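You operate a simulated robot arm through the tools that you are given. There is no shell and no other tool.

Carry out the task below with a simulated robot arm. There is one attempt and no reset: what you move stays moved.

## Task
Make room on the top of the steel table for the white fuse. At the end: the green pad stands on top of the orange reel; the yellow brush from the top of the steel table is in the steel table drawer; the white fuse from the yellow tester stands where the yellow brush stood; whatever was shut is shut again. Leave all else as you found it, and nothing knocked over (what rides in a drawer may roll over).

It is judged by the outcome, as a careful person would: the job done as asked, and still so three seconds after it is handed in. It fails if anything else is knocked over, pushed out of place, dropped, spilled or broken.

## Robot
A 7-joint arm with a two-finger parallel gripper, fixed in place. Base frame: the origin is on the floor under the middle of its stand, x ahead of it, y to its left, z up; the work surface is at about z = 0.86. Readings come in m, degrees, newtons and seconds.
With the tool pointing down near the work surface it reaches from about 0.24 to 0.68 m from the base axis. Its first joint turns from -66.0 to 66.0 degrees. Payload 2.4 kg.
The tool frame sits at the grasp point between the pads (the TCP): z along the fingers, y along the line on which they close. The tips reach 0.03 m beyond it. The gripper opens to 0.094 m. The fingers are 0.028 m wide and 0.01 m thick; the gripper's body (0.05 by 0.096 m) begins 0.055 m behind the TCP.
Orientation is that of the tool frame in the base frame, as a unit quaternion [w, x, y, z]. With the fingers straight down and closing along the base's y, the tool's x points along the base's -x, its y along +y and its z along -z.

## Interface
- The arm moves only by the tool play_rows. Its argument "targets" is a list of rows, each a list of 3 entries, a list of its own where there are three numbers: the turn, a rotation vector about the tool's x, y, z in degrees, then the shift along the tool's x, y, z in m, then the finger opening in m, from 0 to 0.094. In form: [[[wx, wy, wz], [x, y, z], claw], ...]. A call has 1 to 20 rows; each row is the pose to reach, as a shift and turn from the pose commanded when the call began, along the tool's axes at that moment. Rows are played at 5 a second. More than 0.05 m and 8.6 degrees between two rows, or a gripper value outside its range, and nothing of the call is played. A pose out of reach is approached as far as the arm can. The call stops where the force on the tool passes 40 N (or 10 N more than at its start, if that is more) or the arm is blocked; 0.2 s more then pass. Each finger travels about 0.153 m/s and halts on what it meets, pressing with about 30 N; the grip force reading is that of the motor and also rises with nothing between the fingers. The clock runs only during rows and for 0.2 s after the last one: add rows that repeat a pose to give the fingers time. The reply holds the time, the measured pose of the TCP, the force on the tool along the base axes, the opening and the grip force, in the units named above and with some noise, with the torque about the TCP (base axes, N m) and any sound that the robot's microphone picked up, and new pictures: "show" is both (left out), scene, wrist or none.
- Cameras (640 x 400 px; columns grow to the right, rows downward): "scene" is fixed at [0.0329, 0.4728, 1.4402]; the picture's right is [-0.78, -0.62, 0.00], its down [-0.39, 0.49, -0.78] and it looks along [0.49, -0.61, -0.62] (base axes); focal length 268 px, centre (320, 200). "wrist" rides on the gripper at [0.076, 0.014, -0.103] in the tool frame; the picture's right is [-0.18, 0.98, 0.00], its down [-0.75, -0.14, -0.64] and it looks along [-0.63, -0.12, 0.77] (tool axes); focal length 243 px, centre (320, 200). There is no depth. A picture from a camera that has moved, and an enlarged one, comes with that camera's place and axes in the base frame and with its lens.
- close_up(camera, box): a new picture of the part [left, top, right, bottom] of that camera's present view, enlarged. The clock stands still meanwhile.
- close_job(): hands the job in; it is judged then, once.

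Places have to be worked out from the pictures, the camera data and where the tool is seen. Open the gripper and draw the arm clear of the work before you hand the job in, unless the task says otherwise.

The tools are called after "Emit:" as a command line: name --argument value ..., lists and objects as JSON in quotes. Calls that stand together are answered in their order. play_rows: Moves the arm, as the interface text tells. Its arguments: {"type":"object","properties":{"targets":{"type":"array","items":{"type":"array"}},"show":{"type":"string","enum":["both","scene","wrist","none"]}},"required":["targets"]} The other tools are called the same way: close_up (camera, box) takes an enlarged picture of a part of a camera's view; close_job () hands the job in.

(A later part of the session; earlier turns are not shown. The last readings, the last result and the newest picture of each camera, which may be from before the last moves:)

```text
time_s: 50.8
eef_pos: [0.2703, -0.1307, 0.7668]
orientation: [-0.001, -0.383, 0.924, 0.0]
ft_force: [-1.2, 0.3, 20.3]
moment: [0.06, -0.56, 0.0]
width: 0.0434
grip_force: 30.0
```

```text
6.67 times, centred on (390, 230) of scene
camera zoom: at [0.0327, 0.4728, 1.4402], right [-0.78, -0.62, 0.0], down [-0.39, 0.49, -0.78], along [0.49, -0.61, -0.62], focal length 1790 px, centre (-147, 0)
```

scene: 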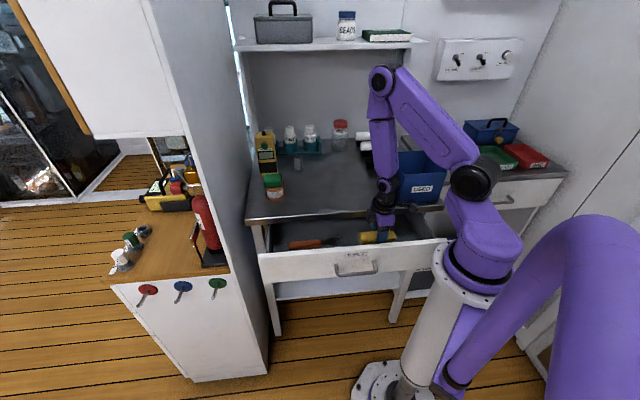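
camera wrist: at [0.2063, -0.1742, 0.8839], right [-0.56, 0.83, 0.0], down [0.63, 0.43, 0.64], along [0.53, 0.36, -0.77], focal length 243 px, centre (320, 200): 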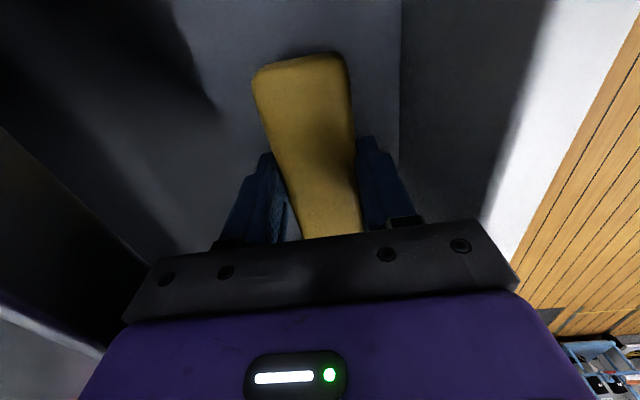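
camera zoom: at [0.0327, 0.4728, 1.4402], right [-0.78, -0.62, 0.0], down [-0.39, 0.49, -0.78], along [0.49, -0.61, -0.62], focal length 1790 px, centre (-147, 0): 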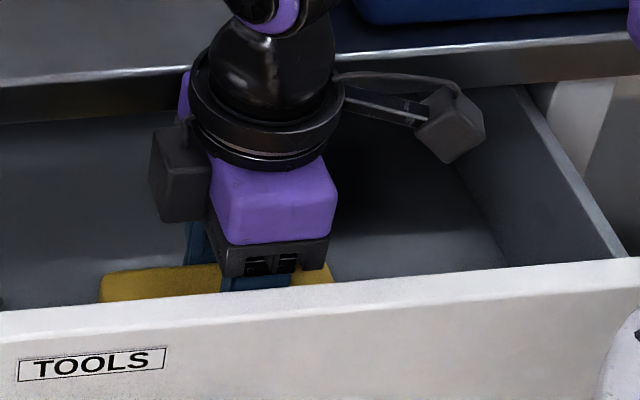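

The brush has touched the drawer floor (20 N at z 0.767). I relieve it slightly, open the fingers modestly, and rise straight up.

Emit:
play_rows --targets '[[[0, 0, 0], [0, 0, -0.002], 0.025], [[0, 0, 0], [0, 0, -0.002], 0.045], [[0, 0, 0], [0, 0, -0.002], 0.056], [[0, 0, 0], [0, 0, -0.002], 0.058], [[0, 0, 0], [0, 0, -0.012], 0.058], [[0, 0, 0], [0, 0, -0.035], 0.058], [[0, 0, 0], [0, 0, -0.065], 0.058], [[0, 0, 0], [0, 0, -0.1], 0.058], [[0, 0, 0], [0, 0, -0.14], 0.058], [[0, 0, 0], [0, 0, -0.18], 0.058], [[0, 0, 0], [0, 0, -0.22], 0.058], [[0, 0, 0], [0, 0, -0.26], 0.058], [[0, 0, 0], [0, 0, -0.3], 0.058], [[0, 0, 0], [0, 0, -0.3], 0.058]]' --show "both"

Emit:
close_up --camera "scene" --box '[245, 190, 455, 300]'

```text
time_s: 53.8
eef_pos: [0.2715, -0.1286, 1.0668]
orientation: [-0.001, -0.383, 0.924, 0.001]
ft_force: [0.5, -0.2, -0.1]
moment: [0.02, 0.01, -0.06]
width: 0.0579
grip_force: 0.1
camera wrist: at [0.2074, -0.1734, 1.1699], right [-0.56, 0.83, 0.0], down [0.63, 0.43, 0.64], along [0.53, 0.36, -0.77], focal length 243 px, centre (320, 200)
```

scene: 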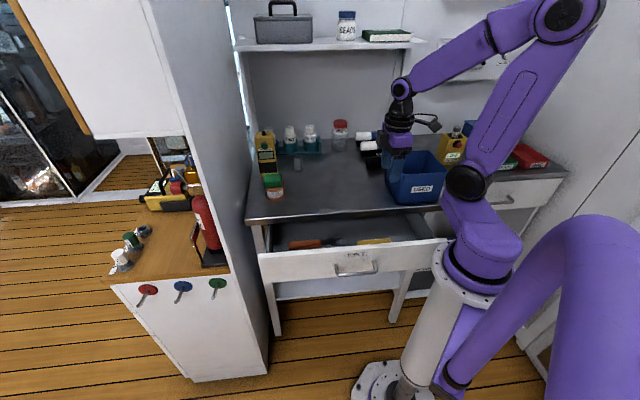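
wrist: 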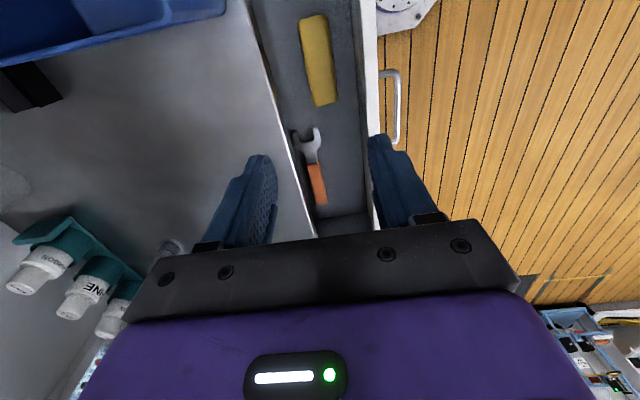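

```text
3.05 times, centred on (350, 245) of scene
camera zoom: at [0.0329, 0.4728, 1.4402], right [-0.78, -0.62, 0.0], down [-0.39, 0.49, -0.78], along [0.49, -0.61, -0.62], focal length 818 px, centre (229, 63)
```

zoom: 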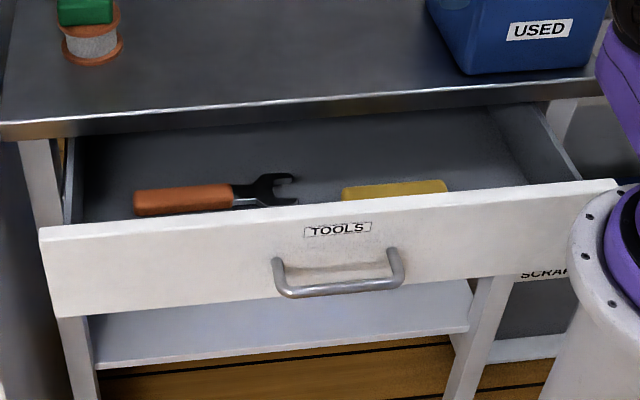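

The brush lies in the drawer beside the wrench. To shut the drawer, I retrace my way back to the handle: over, tilt 31°, and down in front of it.

Emit:
play_rows --targets '[[[0, 0, 0], [-0.032, 0.019, -0.008], 0.04], [[0, 0, 0], [-0.064, 0.038, -0.016], 0.03], [[0, 0, 0], [-0.095, 0.0568, -0.0246], 0.03], [[6, 0, 0], [-0.099, 0.0868, -0.0146], 0.03], [[14, 0, 0], [-0.099, 0.1168, 0.0054], 0.03], [[22, 0, 0], [-0.099, 0.1345, 0.0254], 0.03], [[30, 0, 0], [-0.099, 0.1345, 0.0654], 0.03], [[30.9, 0, 0], [-0.099, 0.1345, 0.1054], 0.03], [[30.9, 0, 0], [-0.099, 0.1345, 0.1454], 0.03], [[30.9, 0, 0], [-0.099, 0.1345, 0.1854], 0.03], [[30.9, 0, 0], [-0.099, 0.1345, 0.2254], 0.03], [[30.9, 0, 0], [-0.099, 0.1345, 0.2254], 0.03]]' --show "both"

Emit:
close_up --camera "wrist" --box '[220, 0, 420, 200]'

```text
time_s: 56.4
eef_pos: [0.2455, 0.0343, 0.8404]
orientation: [0.101, -0.37, 0.891, -0.245]
ft_force: [0.4, 0.3, 0.6]
moment: [0.0, -0.04, -0.01]
width: 0.0299
grip_force: 0.0
camera wrist: at [0.146, 0.0269, 0.9225], right [-0.47, 0.73, -0.5], down [0.39, 0.68, 0.62], along [0.79, 0.1, -0.6], focal length 243 px, centre (320, 200)
```

scene: 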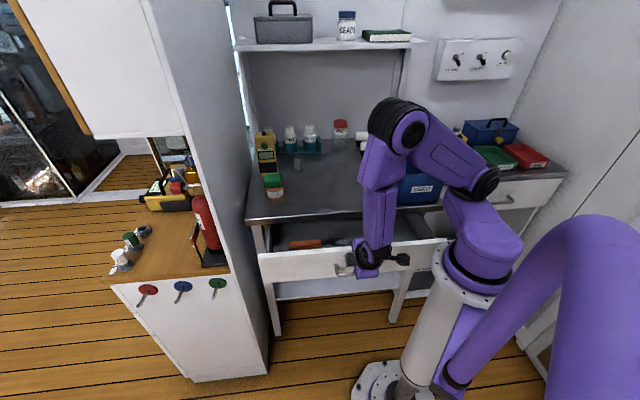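
wrist: 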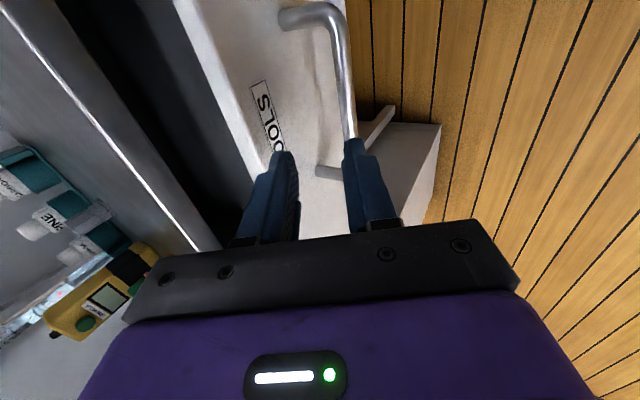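

```text
2.00 times, centred on (320, 100) of wrist
camera zoom: at [0.146, 0.0269, 0.9225], right [-0.47, 0.73, -0.5], down [0.39, 0.68, 0.62], along [0.79, 0.1, -0.6], focal length 485 px, centre (320, 400)
```

zoom: 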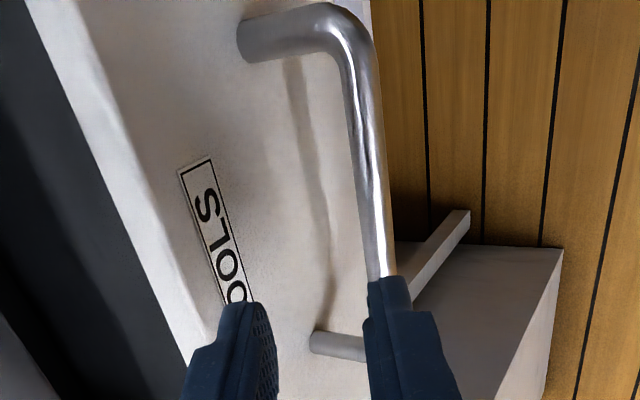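

The bar is offset because I'm still 4 cm high. I shift sideways by 2 cm so it lies between the fingers, then advance along the tool axis.

Emit:
play_rows --targets '[[[0, 0, 0], [0, 0.01, 0], 0.03], [[0, 0, 0], [0, 0.0205, 0], 0.03], [[0, 0, 0], [0, 0.0205, 0.015], 0.03], [[0, 0, 0], [0, 0.0205, 0.03], 0.03], [[0, 0, 0], [0, 0.0205, 0.03], 0.03]]' --show "none"

Emit:
close_up --camera "wrist" --box '[220, 30, 420, 230]'

```text
time_s: 57.5
eef_pos: [0.2443, 0.0353, 0.8059]
orientation: [0.101, -0.369, 0.891, -0.246]
ft_force: [-0.1, -0.3, 0.0]
moment: [0.01, -0.02, 0.0]
width: 0.0299
grip_force: 0.2
```

```text
2.00 times, centred on (320, 130) of wrist
camera zoom: at [0.1448, 0.0282, 0.8866], right [-0.47, 0.73, -0.5], down [0.39, 0.68, 0.62], along [0.79, 0.1, -0.6], focal length 485 px, centre (320, 340)
```

zoom: 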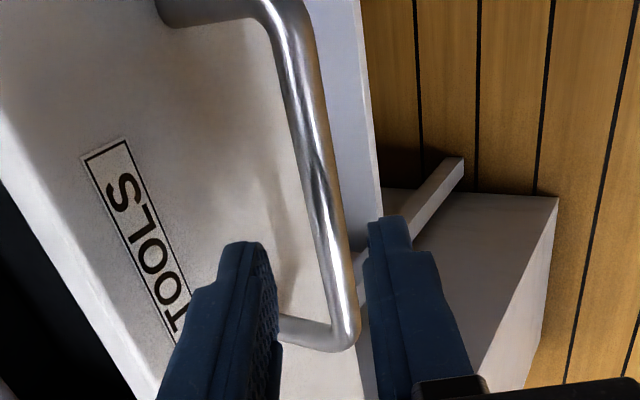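

The bar is centred between the fingers. I advance the remaining 3.8 cm and close on it.

Emit:
play_rows --targets '[[[0, 0, 0], [0, 0.0015, 0.012], 0.03], [[0, 0, 0], [0, 0.0015, 0.026], 0.03], [[0, 0, 0], [0, 0.0015, 0.038], 0.03], [[0, 0, 0], [0, 0.0015, 0.038], 0.03], [[0, 0, 0], [0, 0.0015, 0.038], 0.015], [[0, 0, 0], [0, 0.0015, 0.038], 0.005], [[0, 0, 0], [0, 0.0015, 0.038], 0.005]]' --show "wrist"

```text
time_s: 59.1
eef_pos: [0.2586, 0.0237, 0.7705]
orientation: [0.101, -0.371, 0.89, -0.245]
ft_force: [1.7, 0.2, -9.7]
moment: [-0.09, 0.16, 0.77]
width: 0.0115
grip_force: 44.7
camera wrist: at [0.1575, 0.0153, 0.8521], right [-0.47, 0.73, -0.5], down [0.39, 0.68, 0.62], along [0.79, 0.1, -0.6], focal length 243 px, centre (320, 200)
```

wrist: 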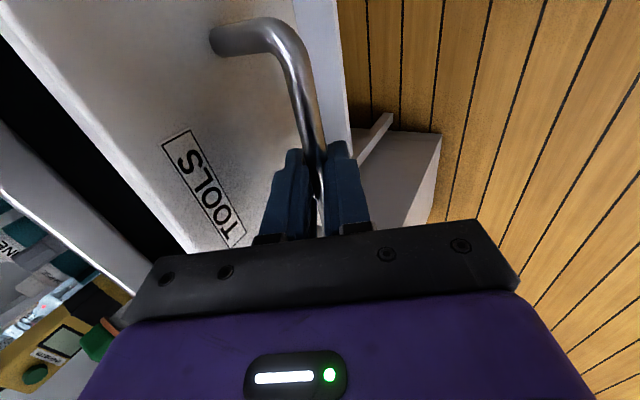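

Handle gripped again. I push the drawer back in along the same straight line, first 6 cm.

Emit:
play_rows --targets '[[[0, 0, 0], [0, -0.0083, 0.0055], 0.005], [[0, 0, 0], [0, -0.0169, 0.0106], 0.005], [[0, 0, 0], [0, -0.0255, 0.0158], 0.005], [[0, 0, 0], [0, -0.0341, 0.0209], 0.005], [[0, 0, 0], [0, -0.0427, 0.026], 0.005], [[0, 0, 0], [0, -0.0513, 0.0311], 0.005], [[0, 0, 0], [0, -0.0513, 0.0311], 0.005]]' --show "none"

```text
time_s: 60.4
eef_pos: [0.2925, -0.0114, 0.7698]
orientation: [0.099, -0.371, 0.891, -0.243]
ft_force: [3.2, 0.0, -2.8]
moment: [-0.67, 0.64, 0.02]
width: 0.0111
grip_force: 45.1
stopped in row 6: the force on the tool passed its limit at 43 N (the readings are from after the stop); the commanded pose is now the measured one
```

It moved about 5 cm before the stiff vertical constraint tripped the force limit; load is low now. I continue in shorter segments.

Emit:
play_rows --targets '[[[0, 0, 0], [0, -0.0069, 0.0041], 0.005], [[0, 0, 0], [0, -0.0138, 0.0081], 0.005], [[0, 0, 0], [0, -0.0207, 0.0122], 0.005], [[0, 0, 0], [0, -0.0276, 0.0162], 0.005], [[0, 0, 0], [0, -0.0276, 0.0162], 0.005]]' --show "none"

```text
time_s: 61.6
eef_pos: [0.3157, -0.0348, 0.7712]
orientation: [0.099, -0.37, 0.891, -0.244]
ft_force: [5.1, 6.8, -11.5]
moment: [-0.45, 0.55, 0.31]
width: 0.0119
grip_force: 45.3
```

Good, about 6.4 cm left. I continue with a small downward correction.

Emit:
play_rows --targets '[[[0, 0, 0], [0, -0.0067, 0.0045], 0.005], [[0, 0, 0], [0, -0.0136, 0.0086], 0.005], [[0, 0, 0], [0, -0.0205, 0.0127], 0.005], [[0, 0, 0], [0, -0.0274, 0.0167], 0.005], [[0, 0, 0], [0, -0.0274, 0.0167], 0.005]]' --show "none"

```text
time_s: 62.8
eef_pos: [0.3391, -0.0592, 0.7709]
orientation: [0.1, -0.369, 0.891, -0.246]
ft_force: [1.0, 0.7, 37.5]
moment: [-0.4, 0.13, 0.88]
width: 0.0118
grip_force: 44.8
```

The hand is now pressing down (37 N), so I raise 1.5 mm first, then push 2 cm more.

Emit:
play_rows --targets '[[[0, 0, 0], [0, -0.0008, -0.0013], 0.005], [[0, 0, 0], [0, -0.0051, 0.0012], 0.005], [[0, 0, 0], [0, -0.0094, 0.0037], 0.005], [[0, 0, 0], [0, -0.0137, 0.0062], 0.005], [[0, 0, 0], [0, -0.018, 0.0087], 0.005], [[0, 0, 0], [0, -0.018, 0.0087], 0.005]]' --show "both"

```text
time_s: 64.2
eef_pos: [0.352, -0.073, 0.7706]
orientation: [0.098, -0.371, 0.891, -0.243]
ft_force: [9.3, 11.5, -43.4]
moment: [0.04, 0.15, 0.47]
width: 0.0119
grip_force: 45.1
camera wrist: at [0.2534, -0.0805, 0.8534], right [-0.47, 0.73, -0.5], down [0.39, 0.68, 0.62], along [0.79, 0.1, -0.61], focal length 243 px, centre (320, 200)
```

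scene: 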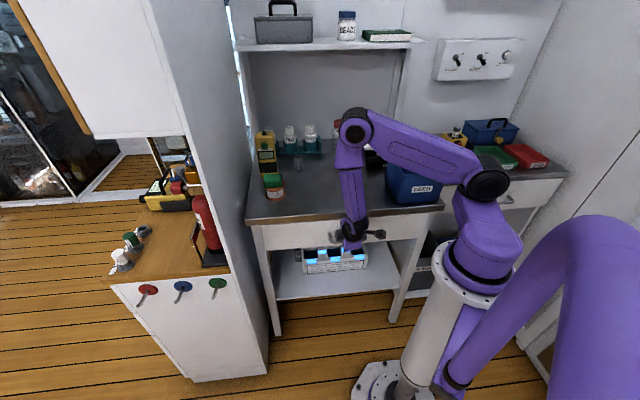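
wrist: 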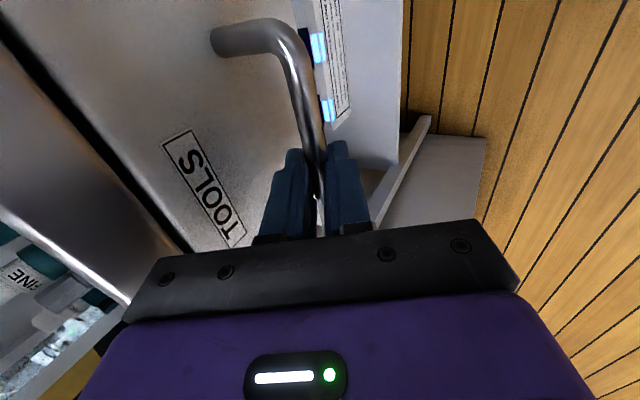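

About 1.2 cm remains but the vertical strain is back. I loosen the fingers around the bar to relieve it, then push the last bit with the outer finger.

Emit:
play_rows --targets '[[[0, 0, 0], [0, 0, 0], 0.018], [[0, 0, 0], [0, 0, 0], 0.018], [[0, 0, 0], [0, 0, 0], 0.018]]' --show "none"

```text
time_s: 65.0
eef_pos: [0.3518, -0.0713, 0.7703]
orientation: [0.098, -0.369, 0.891, -0.244]
ft_force: [-0.3, -0.1, 0.1]
moment: [0.03, -0.01, -0.03]
width: 0.0181
grip_force: 0.1
```

Strain is gone. I push forward with the loose fingers in 4 mm steps.

Emit:
play_rows --targets '[[[0, 0, 0], [0, -0.0034, 0.002], 0.018], [[0, 0, 0], [0, -0.0069, 0.004], 0.018], [[0, 0, 0], [0, -0.0103, 0.0061], 0.018], [[0, 0, 0], [0, -0.0129, 0.0076], 0.018], [[0, 0, 0], [0, -0.0129, 0.0076], 0.018]]' --show "wrist"

Emit:
close_up --camera "scene" --box '[245, 195, 445, 295]'

```text
time_s: 66.2
eef_pos: [0.3641, -0.0821, 0.7718]
orientation: [0.098, -0.37, 0.891, -0.244]
ft_force: [0.0, 0.5, 0.2]
moment: [0.02, -0.02, -0.01]
width: 0.0179
grip_force: 0.1
camera wrist: at [0.264, -0.0903, 0.8538], right [-0.47, 0.73, -0.5], down [0.39, 0.68, 0.62], along [0.79, 0.1, -0.6], focal length 243 px, centre (320, 200)
```

wrist: 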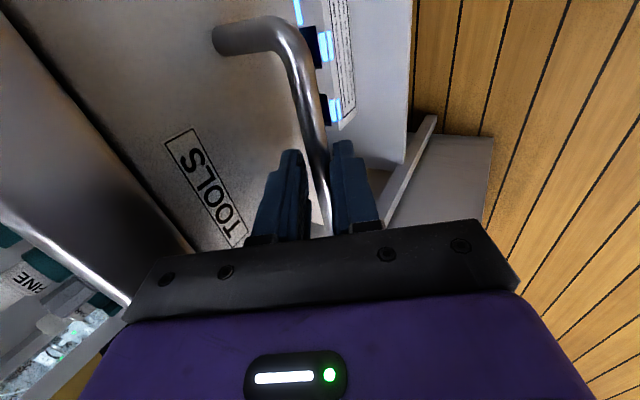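

```text
3.20 times, centred on (345, 245) of scene
camera zoom: at [0.0329, 0.4728, 1.4402], right [-0.78, -0.62, 0.0], down [-0.39, 0.49, -0.78], along [0.49, -0.61, -0.62], focal length 859 px, centre (240, 56)
```

zoom: 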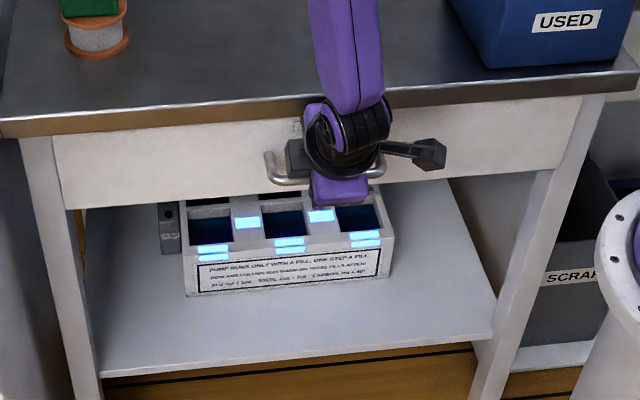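

Nearly closed; no resistance yet. I push a few more millimetres until the drawer seats.

Emit:
play_rows --targets '[[[0, 0, 0], [0, -0.0017, 0.001], 0.018], [[0, 0, 0], [0, -0.0034, 0.002], 0.018], [[0, 0, 0], [0, -0.0052, 0.003], 0.018], [[0, 0, 0], [0, -0.0052, 0.003], 0.018]]' --show "wrist"

```text
time_s: 67.2
eef_pos: [0.3664, -0.0867, 0.7721]
orientation: [0.098, -0.372, 0.891, -0.243]
ft_force: [-10.2, 12.4, 10.2]
moment: [0.22, 0.05, 0.12]
width: 0.0228
grip_force: 4.1
camera wrist: at [0.2669, -0.0943, 0.8543], right [-0.47, 0.73, -0.5], down [0.39, 0.68, 0.62], along [0.79, 0.1, -0.61], focal length 243 px, centre (320, 200)
```

wrist: 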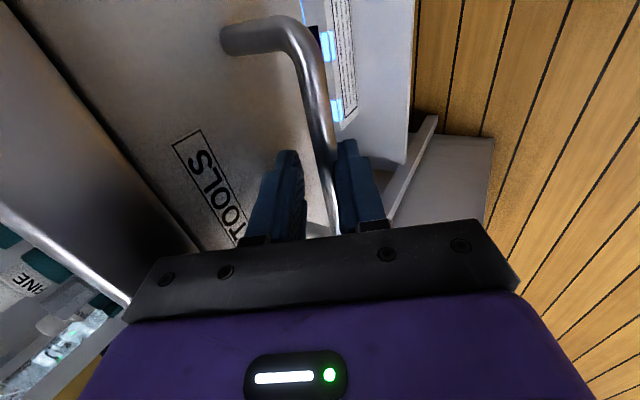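

Now the drawer pushes back horizontally (16 N): it is seated. I ease off, open a little, and retreat along the tool axis.

Emit:
play_rows --targets '[[[0, 0, 0], [0, 0.003, 0], 0.02], [[0, 0, 0], [0, 0.005, -0.002], 0.026], [[0, 0, 0], [0, 0.005, -0.015], 0.028], [[0, 0, 0], [0, 0.005, -0.035], 0.028], [[0, 0, 0], [0, 0.005, -0.06], 0.028], [[0, 0, 0], [0, 0.005, -0.085], 0.028], [[0, 0, 0], [0, 0.005, -0.085], 0.028]]' --show "both"

Emit:
close_up --camera "wrist" --box '[120, 0, 420, 200]'

```text
time_s: 68.8
eef_pos: [0.3343, -0.0539, 0.8436]
orientation: [0.097, -0.37, 0.891, -0.243]
ft_force: [0.1, 0.8, -0.2]
moment: [-0.03, 0.02, 0.0]
width: 0.0283
grip_force: 0.1
camera wrist: at [0.2346, -0.0617, 0.9253], right [-0.47, 0.73, -0.5], down [0.39, 0.68, 0.62], along [0.79, 0.1, -0.6], focal length 243 px, centre (320, 200)
```

scene: 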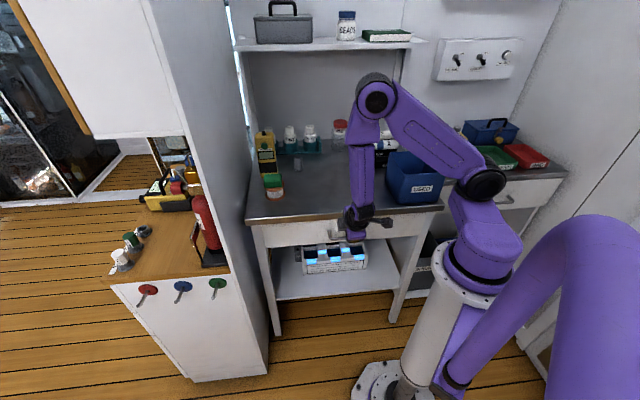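
wrist: 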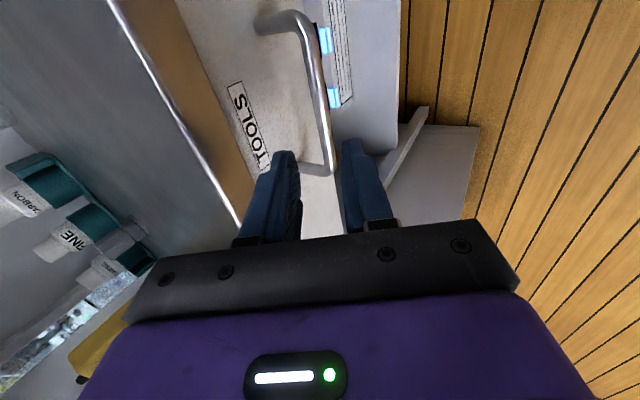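

```text
2.00 times, centred on (270, 100) of wrist
camera zoom: at [0.2346, -0.0617, 0.9253], right [-0.47, 0.73, -0.5], down [0.39, 0.68, 0.62], along [0.79, 0.1, -0.6], focal length 485 px, centre (420, 400)
```

zoom: 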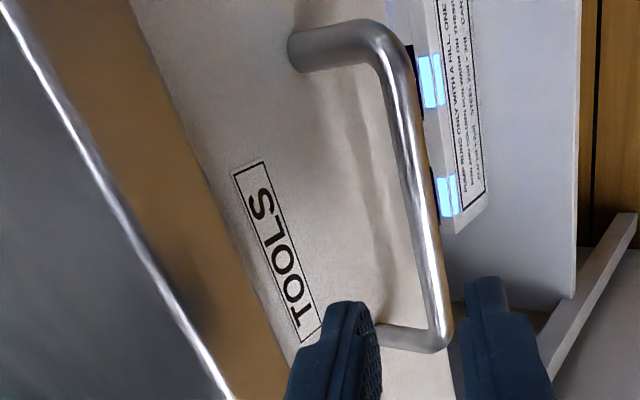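

The drawer front sits flush under the table edge with the brush inside. I rise vertically and level the tool again.

Emit:
play_rows --targets '[[[0, 0, 0], [0, -0.0202, -0.0345], 0.03], [[0, 0, 0], [0, -0.0404, -0.0691], 0.03], [[0, 0, 0], [0, -0.0605, -0.1036], 0.03], [[-8, 0, 0], [0, -0.0807, -0.1381], 0.03], [[-16, 0, 0], [0, -0.1009, -0.1727], 0.03], [[-24, 0, 0], [0, -0.1211, -0.2072], 0.04], [[-30.3, 0, 0], [0, -0.1362, -0.2331], 0.05], [[-30.3, 0, 0], [0, -0.1362, -0.2331], 0.05]]' --show "both"

Emit:
close_up --camera "scene" --box '[310, 210, 390, 260]'

```text
time_s: 70.6
eef_pos: [0.334, -0.0518, 1.1138]
orientation: [-0.002, -0.383, 0.924, -0.002]
ft_force: [-0.3, -0.6, 0.4]
moment: [0.0, -0.02, 0.01]
width: 0.0499
grip_force: 0.0
camera wrist: at [0.2701, -0.0954, 1.2177], right [-0.57, 0.82, 0.0], down [0.63, 0.44, 0.64], along [0.53, 0.36, -0.77], focal length 243 px, centre (320, 200)
```

scene: 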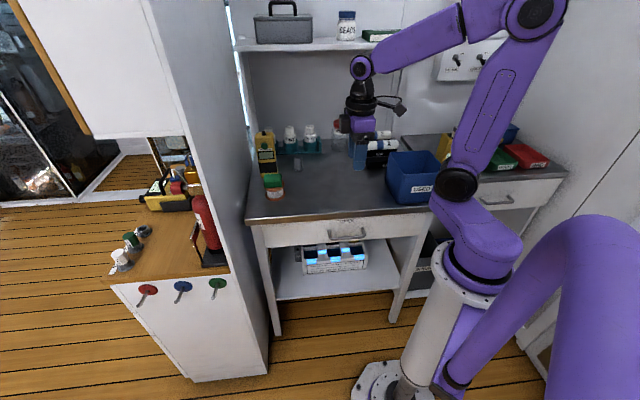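
wrist: 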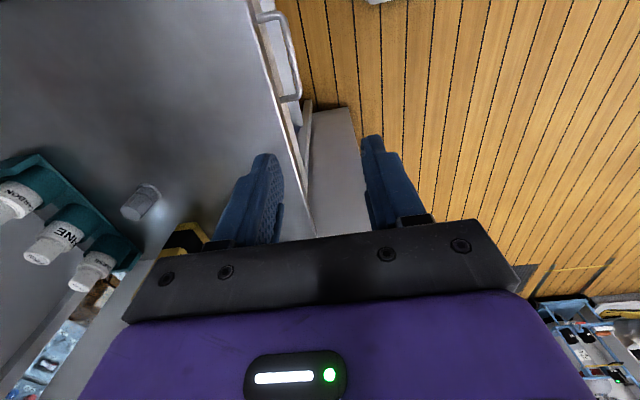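

```text
8.00 times, centred on (350, 235) of scene
camera zoom: at [0.0329, 0.4728, 1.4402], right [-0.78, -0.62, 0.0], down [-0.39, 0.49, -0.78], along [0.49, -0.61, -0.62], focal length 2148 px, centre (80, -80)
```

zoom: 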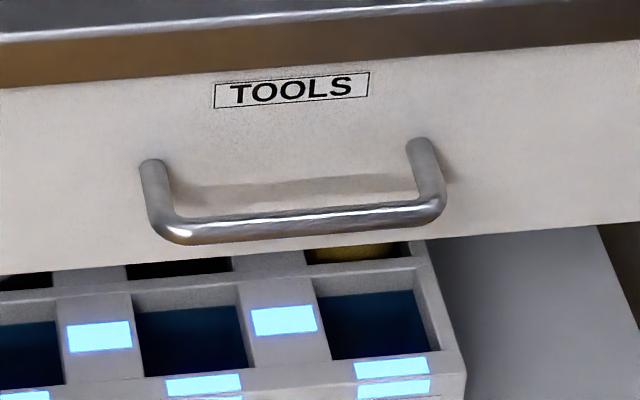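

The drawer front matches its original picture exactly — it is shut. Next the fuse: I rotate the tool so its camera points back to the robot and move toward the tester, staying above the bin.

Emit:
play_rows --targets '[[[0, 0, 8], [0.02, -0.017, 0], 0.05], [[0, 0, 16], [0.04, -0.034, 0], 0.05], [[0, 0, 24], [0.062, -0.051, 0], 0.06], [[0, 0, 32], [0.083, -0.068, 0], 0.06], [[0, 0, 40], [0.104, -0.085, 0], 0.06], [[0, 0, 48], [0.125, -0.102, 0], 0.06], [[0, 0, 56], [0.146, -0.119, 0], 0.06], [[0, 0, 64], [0.167, -0.136, 0], 0.06], [[0, 0, 72], [0.188, -0.153, 0], 0.06], [[0, 0, 80], [0.209, -0.17, 0], 0.06], [[0, 0, 88], [0.23, -0.188, 0], 0.06], [[0, 0, 96], [0.25, -0.205, 0], 0.06], [[0, 0, 104], [0.27, -0.222, 0], 0.06], [[0, 0, 105], [0.27, -0.222, 0], 0.06]]' --show "both"

```text
time_s: 73.6
eef_pos: [0.3003, -0.3997, 1.1149]
orientation: [0.0, 0.501, 0.866, -0.002]
ft_force: [0.4, 0.3, 0.2]
moment: [-0.01, 0.0, -0.02]
width: 0.0598
grip_force: 0.1
camera wrist: at [0.2754, -0.326, 1.2166], right [0.94, 0.33, 0.0], down [0.25, -0.72, 0.65], along [0.21, -0.61, -0.76], focal length 243 px, centre (320, 200)
```

scene: 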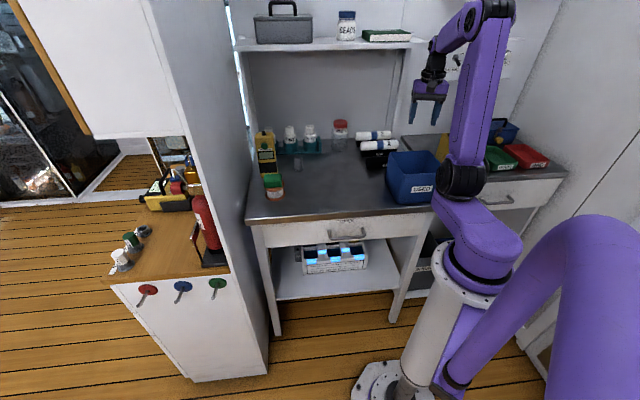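
wrist: 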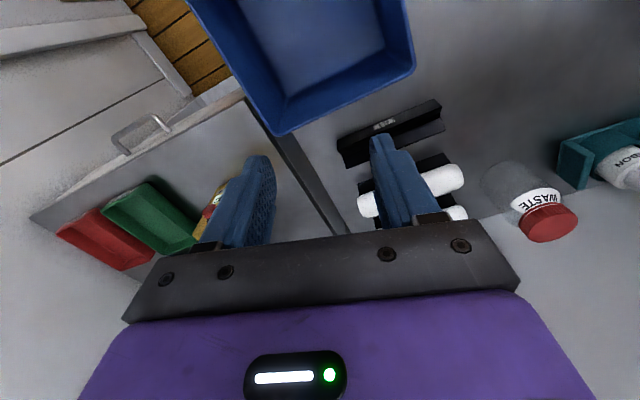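

Clear of everything. I move partway toward the tester to test reach on that side.

Emit:
play_rows --targets '[[[0, 0, 0], [-0.021, -0.0237, 0], 0.06], [[0, 0, 0], [-0.042, -0.0473, 0], 0.06], [[0, 0, 0], [-0.063, -0.071, 0], 0.06], [[0, 0, 0], [-0.084, -0.0946, 0], 0.06], [[0, 0, 0], [-0.1049, -0.1183, 0], 0.06], [[0, 0, 0], [-0.1049, -0.1183, 0], 0.06]]' --show "both"

```text
time_s: 75.0
eef_pos: [0.2504, -0.5491, 1.1133]
orientation: [0.001, 0.499, 0.867, -0.002]
ft_force: [0.5, 0.9, -0.4]
moment: [-0.02, 0.0, 0.0]
width: 0.06
grip_force: 0.2
camera wrist: at [0.2246, -0.4752, 1.2166], right [0.94, 0.33, 0.0], down [0.26, -0.72, 0.65], along [0.21, -0.61, -0.76], focal length 243 px, centre (320, 200)
```

scene: 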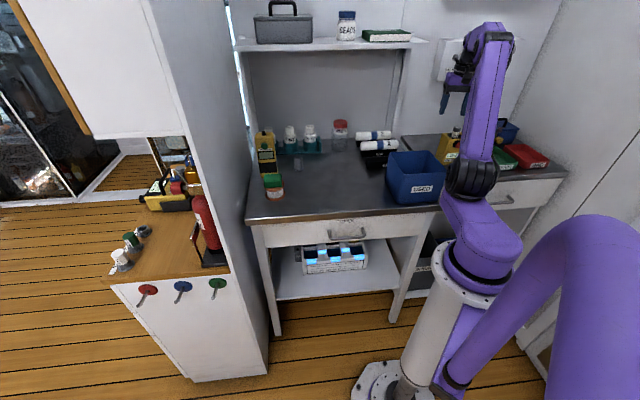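
wrist: 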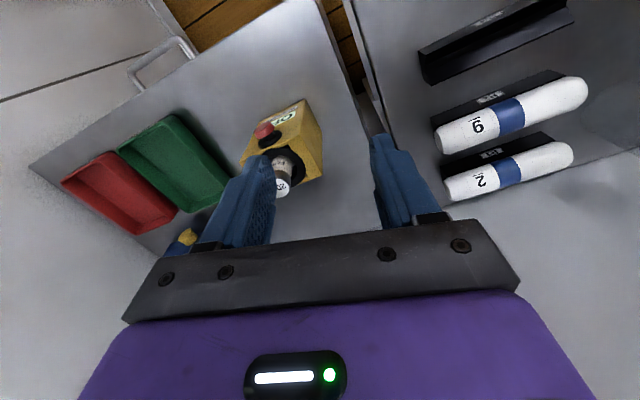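

Reach is fine here and the fuse is visible. I zoom in to refine its position.

Emit:
close_up --camera "wrist" --box '[230, 90, 350, 210]'

Emit:
close_up --camera "scene" --box '[430, 110, 490, 170]'

```text
3.33 times, centred on (290, 150) of wrist
camera zoom: at [0.2246, -0.4752, 1.2166], right [0.94, 0.33, 0.0], down [0.26, -0.72, 0.65], along [0.21, -0.61, -0.76], focal length 809 px, centre (420, 367)
```

zoom: 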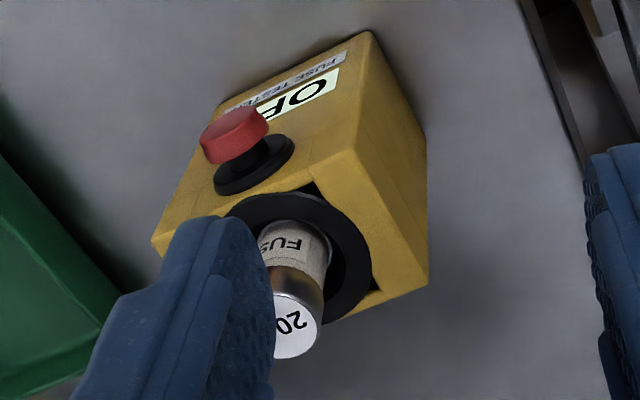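

```text
6.67 times, centred on (460, 140) of scene
camera zoom: at [0.0329, 0.4728, 1.4402], right [-0.78, -0.62, 0.0], down [-0.39, 0.49, -0.78], along [0.49, -0.61, -0.62], focal length 1790 px, centre (-613, 600)
```

zoom: 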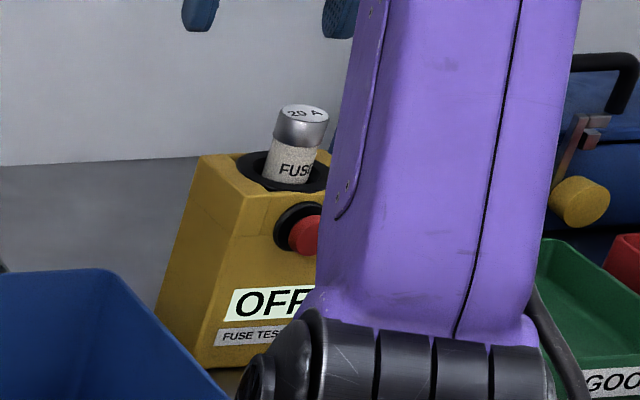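

The left finger hides part of the fuse top; my estimate is about (0.234,-0.64), top ≈1.009. I move closer with the gripper wide open to see it clearly between the fingers.

Emit:
play_rows --targets '[[[0, 0, 0], [-0.018, -0.0166, 0], 0.075], [[0, 0, 0], [-0.036, -0.0331, 0], 0.094], [[0, 0, 0], [-0.0532, -0.0497, 0], 0.094], [[0, 0, 0], [-0.0532, -0.0497, 0], 0.094]]' --show "both"

Emit:
close_up --camera "wrist" --box '[260, 70, 380, 190]'

```text
time_s: 76.0
eef_pos: [0.234, -0.62, 1.1167]
orientation: [0.001, 0.499, 0.866, -0.003]
ft_force: [0.0, 0.5, -0.3]
moment: [0.02, 0.04, 0.02]
width: 0.0942
grip_force: 0.2
camera wrist: at [0.2086, -0.5453, 1.2193], right [0.94, 0.33, 0.0], down [0.26, -0.72, 0.64], along [0.21, -0.61, -0.76], focal length 243 px, centre (320, 200)
```

scene: 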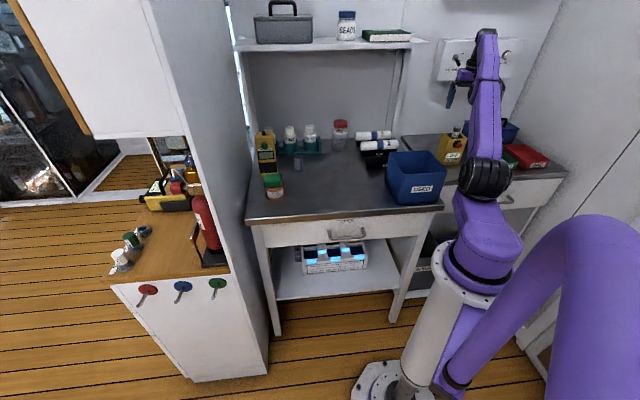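
wrist: 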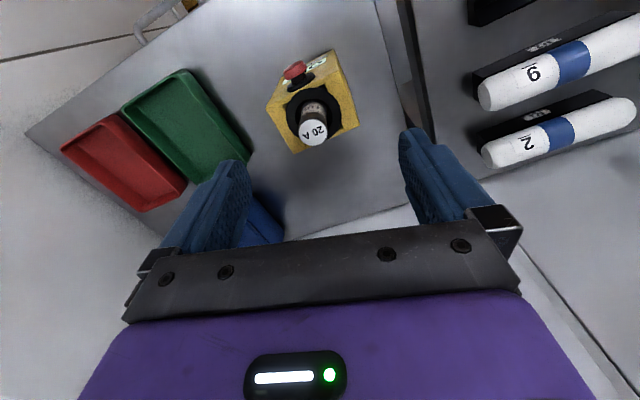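

```text
3.33 times, centred on (320, 130) of wrist
camera zoom: at [0.2086, -0.5453, 1.2193], right [0.94, 0.33, 0.0], down [0.26, -0.72, 0.64], along [0.21, -0.61, -0.76], focal length 809 px, centre (320, 433)
```

zoom: 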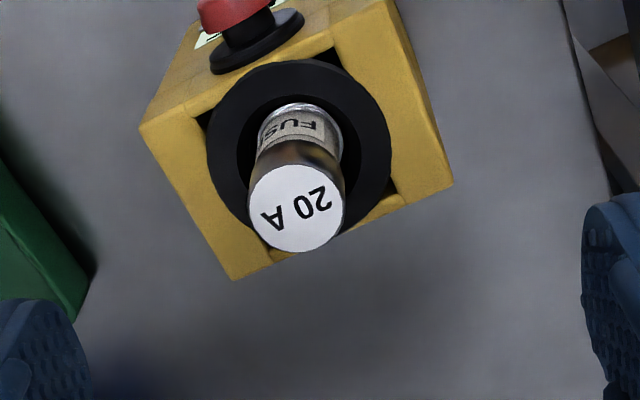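

Fuse centre measured at about (0.2345,-0.639), top ≈1.0085, standing upright in its well. I centre over it and descend partway with 6 cm opening.

Emit:
play_rows --targets '[[[0, 0, 0], [-0.009, -0.005, 0.01], 0.07], [[0, 0, 0], [-0.0176, -0.0102, 0.03], 0.06], [[0, 0, 0], [-0.0176, -0.0102, 0.055], 0.06], [[0, 0, 0], [-0.0176, -0.0102, 0.075], 0.06], [[0, 0, 0], [-0.0176, -0.0102, 0.075], 0.06]]' --show "both"

Emit:
close_up --camera "wrist" --box '[240, 70, 400, 220]'

Emit:
close_up --camera "scene" --box '[430, 90, 510, 170]'

```text
time_s: 77.2
eef_pos: [0.2345, -0.6392, 1.0413]
orientation: [0.001, 0.5, 0.866, -0.004]
ft_force: [0.3, 0.8, -1.2]
moment: [-0.01, -0.05, -0.02]
width: 0.0598
grip_force: 0.0
out of reach, approached as far as the arm can: row 1, 2
camera wrist: at [0.2083, -0.566, 1.1438], right [0.94, 0.33, 0.0], down [0.26, -0.72, 0.65], along [0.21, -0.61, -0.76], focal length 243 px, centre (320, 200)
```

scene: 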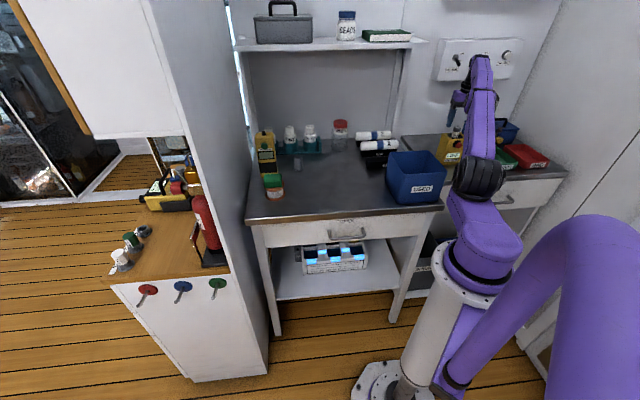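
wrist: 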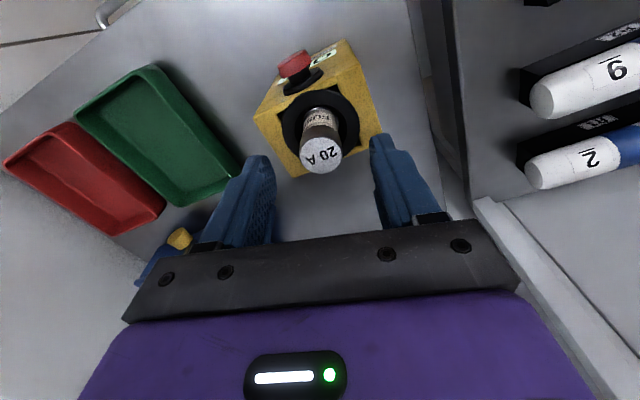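

```text
2.67 times, centred on (320, 145) of wrist
camera zoom: at [0.2083, -0.566, 1.1438], right [0.94, 0.33, 0.0], down [0.26, -0.72, 0.65], along [0.21, -0.61, -0.76], focal length 647 px, centre (320, 347)
```

zoom: 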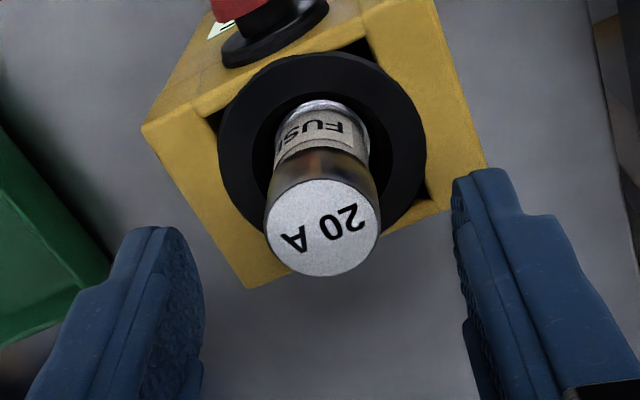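

```text
5.00 times, centred on (470, 130) of scene
camera zoom: at [0.0329, 0.4728, 1.4402], right [-0.78, -0.62, 0.0], down [-0.39, 0.49, -0.78], along [0.49, -0.61, -0.62], focal length 1342 px, centre (-430, 550)
```

zoom: 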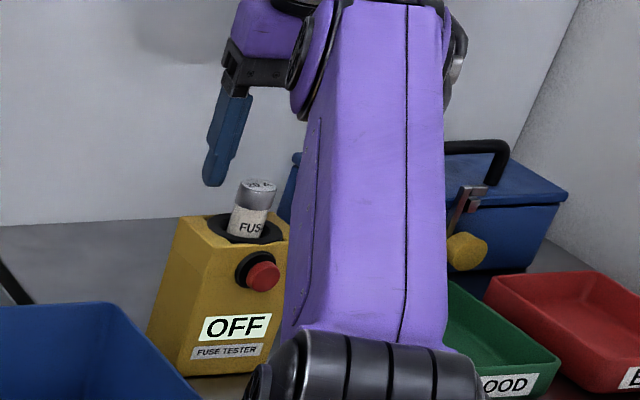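

The TCP is centred on the fuse within about 1 mm. I descend the last 3.6 cm so the tips stop just above the well's ring.

Emit:
play_rows --targets '[[[0, 0, 0], [0, 0, 0.012], 0.06], [[0, 0, 0], [0, 0, 0.024], 0.06], [[0, 0, 0], [0, 0, 0.032], 0.06], [[0, 0, 0], [0, 0, 0.036], 0.06], [[0, 0, 0], [0, 0, 0.036], 0.06]]' --show "wrist"

Emit:
close_up --camera "scene" --box '[430, 100, 490, 160]'

```text
time_s: 78.4
eef_pos: [0.234, -0.6399, 1.0081]
orientation: [0.003, 0.5, 0.866, -0.003]
ft_force: [-2.0, 4.3, 20.4]
moment: [0.7, -0.4, 0.14]
width: 0.06
grip_force: 0.0
camera wrist: at [0.2078, -0.5667, 1.1104], right [0.94, 0.33, 0.0], down [0.26, -0.72, 0.65], along [0.21, -0.61, -0.76], focal length 243 px, centre (320, 200)
```

wrist: 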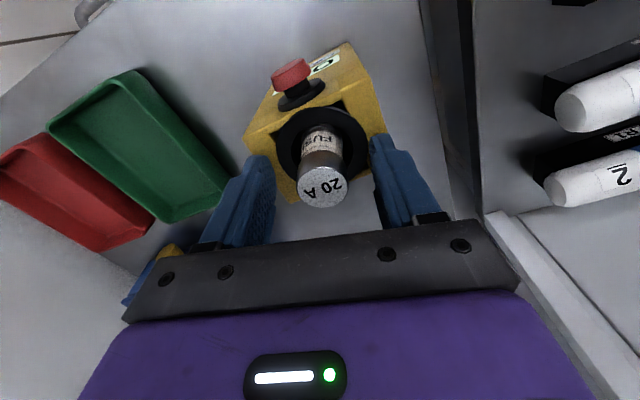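

```text
6.67 times, centred on (460, 130) of scene
camera zoom: at [0.0327, 0.4733, 1.44], right [-0.78, -0.62, 0.0], down [-0.39, 0.49, -0.78], along [0.49, -0.61, -0.62], focal length 1790 px, centre (-613, 667)
```

zoom: 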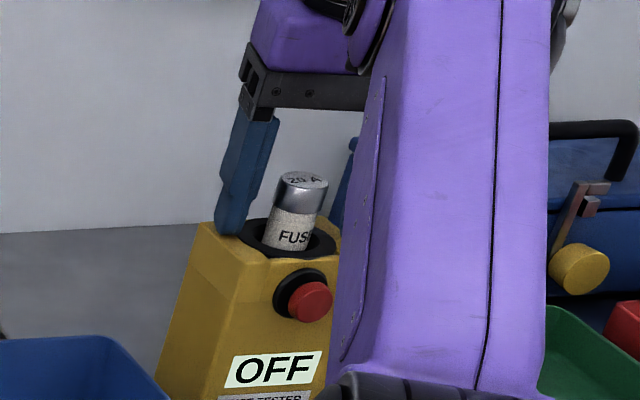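

The fingertips touched the tester's rim (20 N). I back up 4 mm and close on the fuse.

Emit:
play_rows --targets '[[[0, 0, 0], [0, 0, -0.005], 0.06], [[0, 0, 0], [0, 0, -0.005], 0.06], [[0, 0, 0], [0, 0, -0.005], 0.06]]' --show "none"

```text
time_s: 79.2
eef_pos: [0.2338, -0.6405, 1.0103]
orientation: [0.001, 0.5, 0.866, -0.002]
ft_force: [-0.8, 0.8, -0.3]
moment: [-0.04, 0.0, -0.01]
width: 0.0601
grip_force: 0.0
```

Contact released. I close the fingers on the fuse.

Emit:
play_rows --targets '[[[0, 0, 0], [0, 0, 0], 0.045], [[0, 0, 0], [0, 0, 0], 0.034], [[0, 0, 0], [0, 0, 0], 0.022], [[0, 0, 0], [0, 0, 0], 0.015], [[0, 0, 0], [0, 0, 0], 0.015]]' --show "wrist"

Emit:
close_up --camera "scene" --box '[430, 100, 490, 160]'

Emit:
close_up --camera "wrist" --box '[220, 70, 420, 240]'

```text
time_s: 80.4
eef_pos: [0.2339, -0.641, 1.0108]
orientation: [0.001, 0.5, 0.866, -0.003]
ft_force: [0.3, -0.6, 0.4]
moment: [0.01, -0.04, 0.03]
width: 0.0258
grip_force: 30.2
camera wrist: at [0.2082, -0.5668, 1.1132], right [0.94, 0.33, 0.0], down [0.26, -0.72, 0.65], along [0.21, -0.61, -0.76], focal length 243 px, centre (320, 200)
```

wrist: 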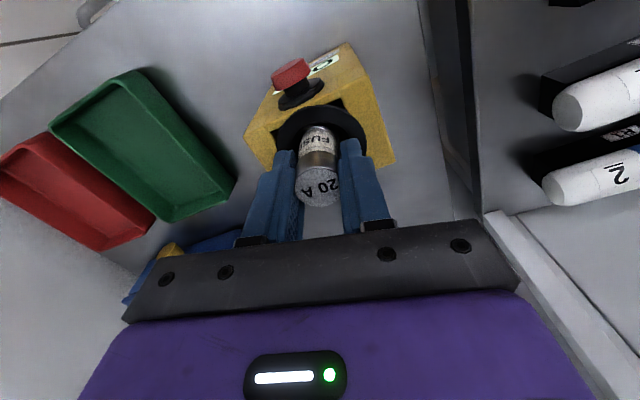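

```text
6.67 times, centred on (460, 130) of scene
camera zoom: at [0.0329, 0.4728, 1.4402], right [-0.78, -0.62, 0.0], down [-0.39, 0.49, -0.78], along [0.49, -0.61, -0.62], focal length 1790 px, centre (-613, 667)
```

zoom: 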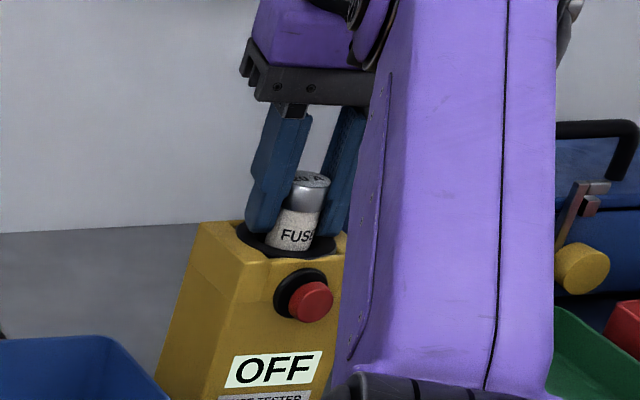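

```text
2.35 times, centred on (320, 155) of wrist
camera zoom: at [0.2082, -0.5668, 1.1132], right [0.94, 0.33, 0.0], down [0.26, -0.72, 0.65], along [0.21, -0.61, -0.76], focal length 571 px, centre (320, 306)
```

zoom: 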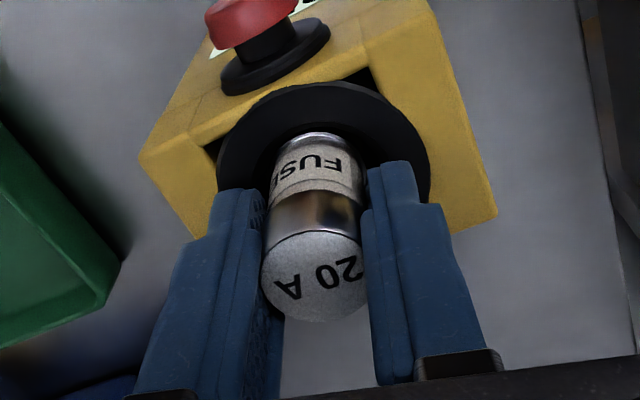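

The fuse is gripped (2.6 cm). I lift it slowly straight out of the well.

Emit:
play_rows --targets '[[[0, 0, 0], [0, 0, -0.006], 0.015], [[0, 0, 0], [0, 0, -0.015], 0.015], [[0, 0, 0], [0, 0, -0.027], 0.015], [[0, 0, 0], [0, 0, -0.04], 0.015], [[0, 0, 0], [0, 0, -0.053], 0.015], [[0, 0, 0], [0, 0, -0.065], 0.015], [[0, 0, 0], [0, 0, -0.065], 0.015]]' --show "both"

Emit:
close_up --camera "scene" --box '[430, 80, 510, 160]'

```text
time_s: 82.0
eef_pos: [0.2328, -0.6328, 1.0748]
orientation: [0.0, 0.5, 0.866, -0.002]
ft_force: [-0.5, -0.2, -1.6]
moment: [-0.03, -0.05, 0.03]
width: 0.0257
grip_force: 29.7
out of reach, approached as far as the arm can: row 5, 6, 7
camera wrist: at [0.2069, -0.5599, 1.1766], right [0.94, 0.33, 0.0], down [0.26, -0.72, 0.65], along [0.21, -0.61, -0.76], focal length 243 px, centre (320, 200)
```

scene: 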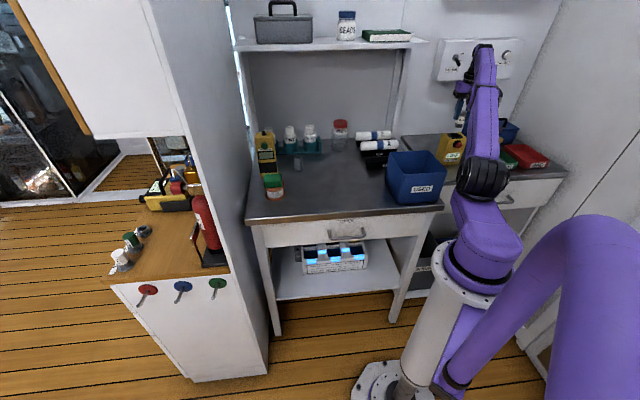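
wrist: 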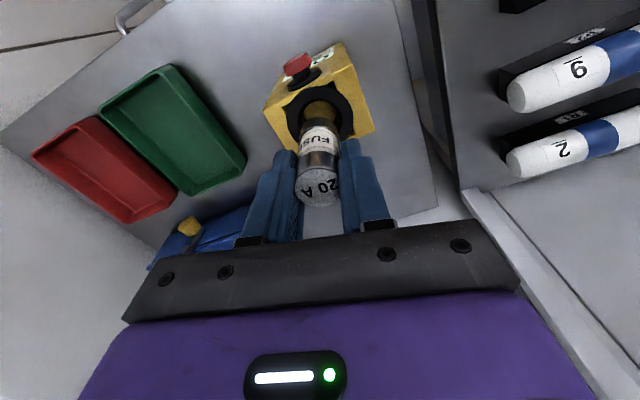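

```text
5.00 times, centred on (470, 120) of scene
camera zoom: at [0.0329, 0.4728, 1.4402], right [-0.78, -0.62, 0.0], down [-0.39, 0.49, -0.78], along [0.49, -0.61, -0.62], focal length 1342 px, centre (-430, 600)
```

zoom: 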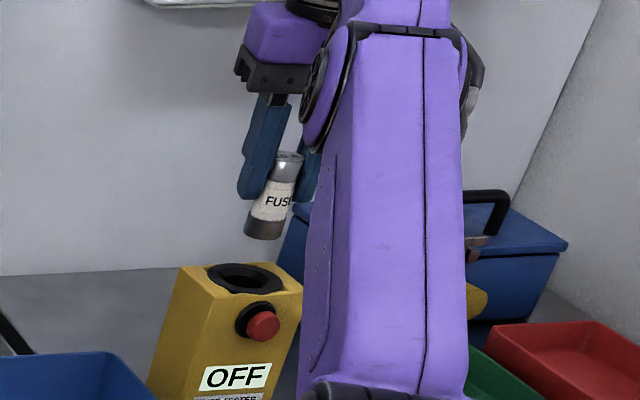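

The fuse is out of the tester, hanging upright (about 6 cm long). I bring it back inward and up, away from the tester.

Emit:
play_rows --targets '[[[0, 0, 0], [0.02, 0.02, -0.01], 0.015], [[0, 0, 0], [0.045, 0.045, -0.02], 0.015], [[0, 0, 0], [0.07, 0.07, -0.035], 0.015], [[0, 0, 0], [0.0967, 0.0985, -0.045], 0.015], [[0, 0, 0], [0.0967, 0.0985, -0.045], 0.015]]' --show "both"

Emit:
close_up --camera "wrist" --box '[220, 100, 420, 240]'

```text
time_s: 83.2
eef_pos: [0.2672, -0.4988, 1.1201]
orientation: [0.001, 0.501, 0.866, -0.003]
ft_force: [-0.1, 0.2, -1.1]
moment: [-0.01, -0.01, 0.0]
width: 0.0258
grip_force: 30.1
camera wrist: at [0.2422, -0.4253, 1.2216], right [0.94, 0.33, 0.0], down [0.26, -0.72, 0.65], along [0.21, -0.61, -0.76], focal length 243 px, centre (320, 200)
```

scene: 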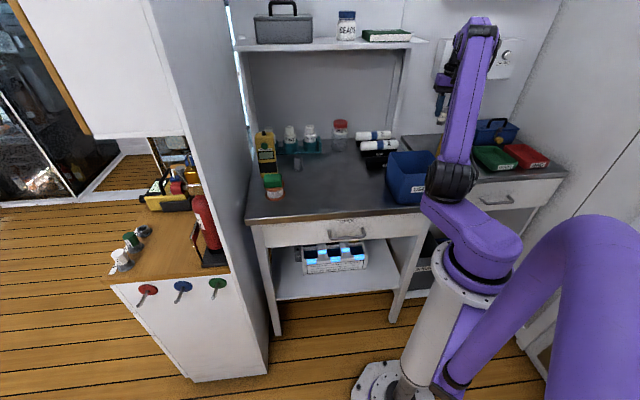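
wrist: 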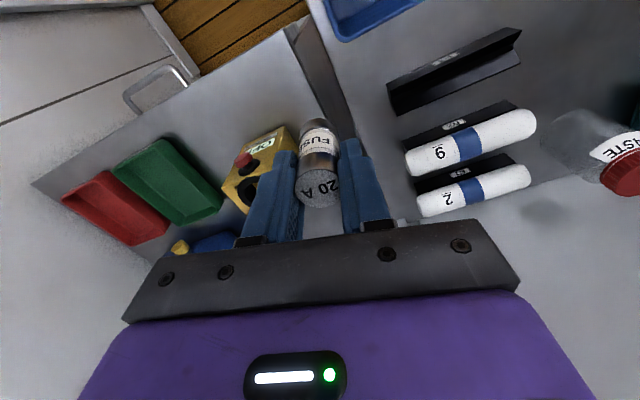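

```text
2.86 times, centred on (320, 170) of wrist
camera zoom: at [0.2422, -0.4253, 1.2216], right [0.94, 0.33, 0.0], down [0.26, -0.72, 0.65], along [0.21, -0.61, -0.76], focal length 693 px, centre (320, 286)
```

zoom: 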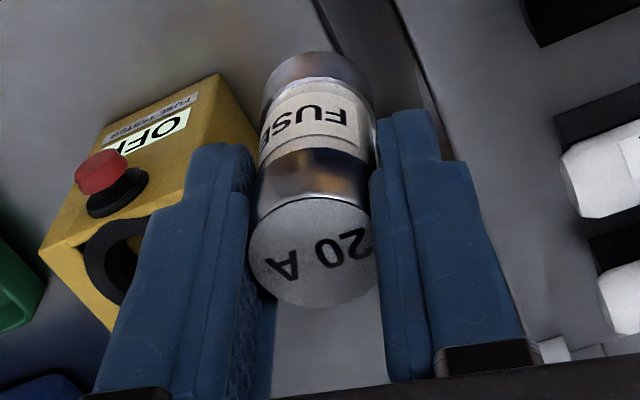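

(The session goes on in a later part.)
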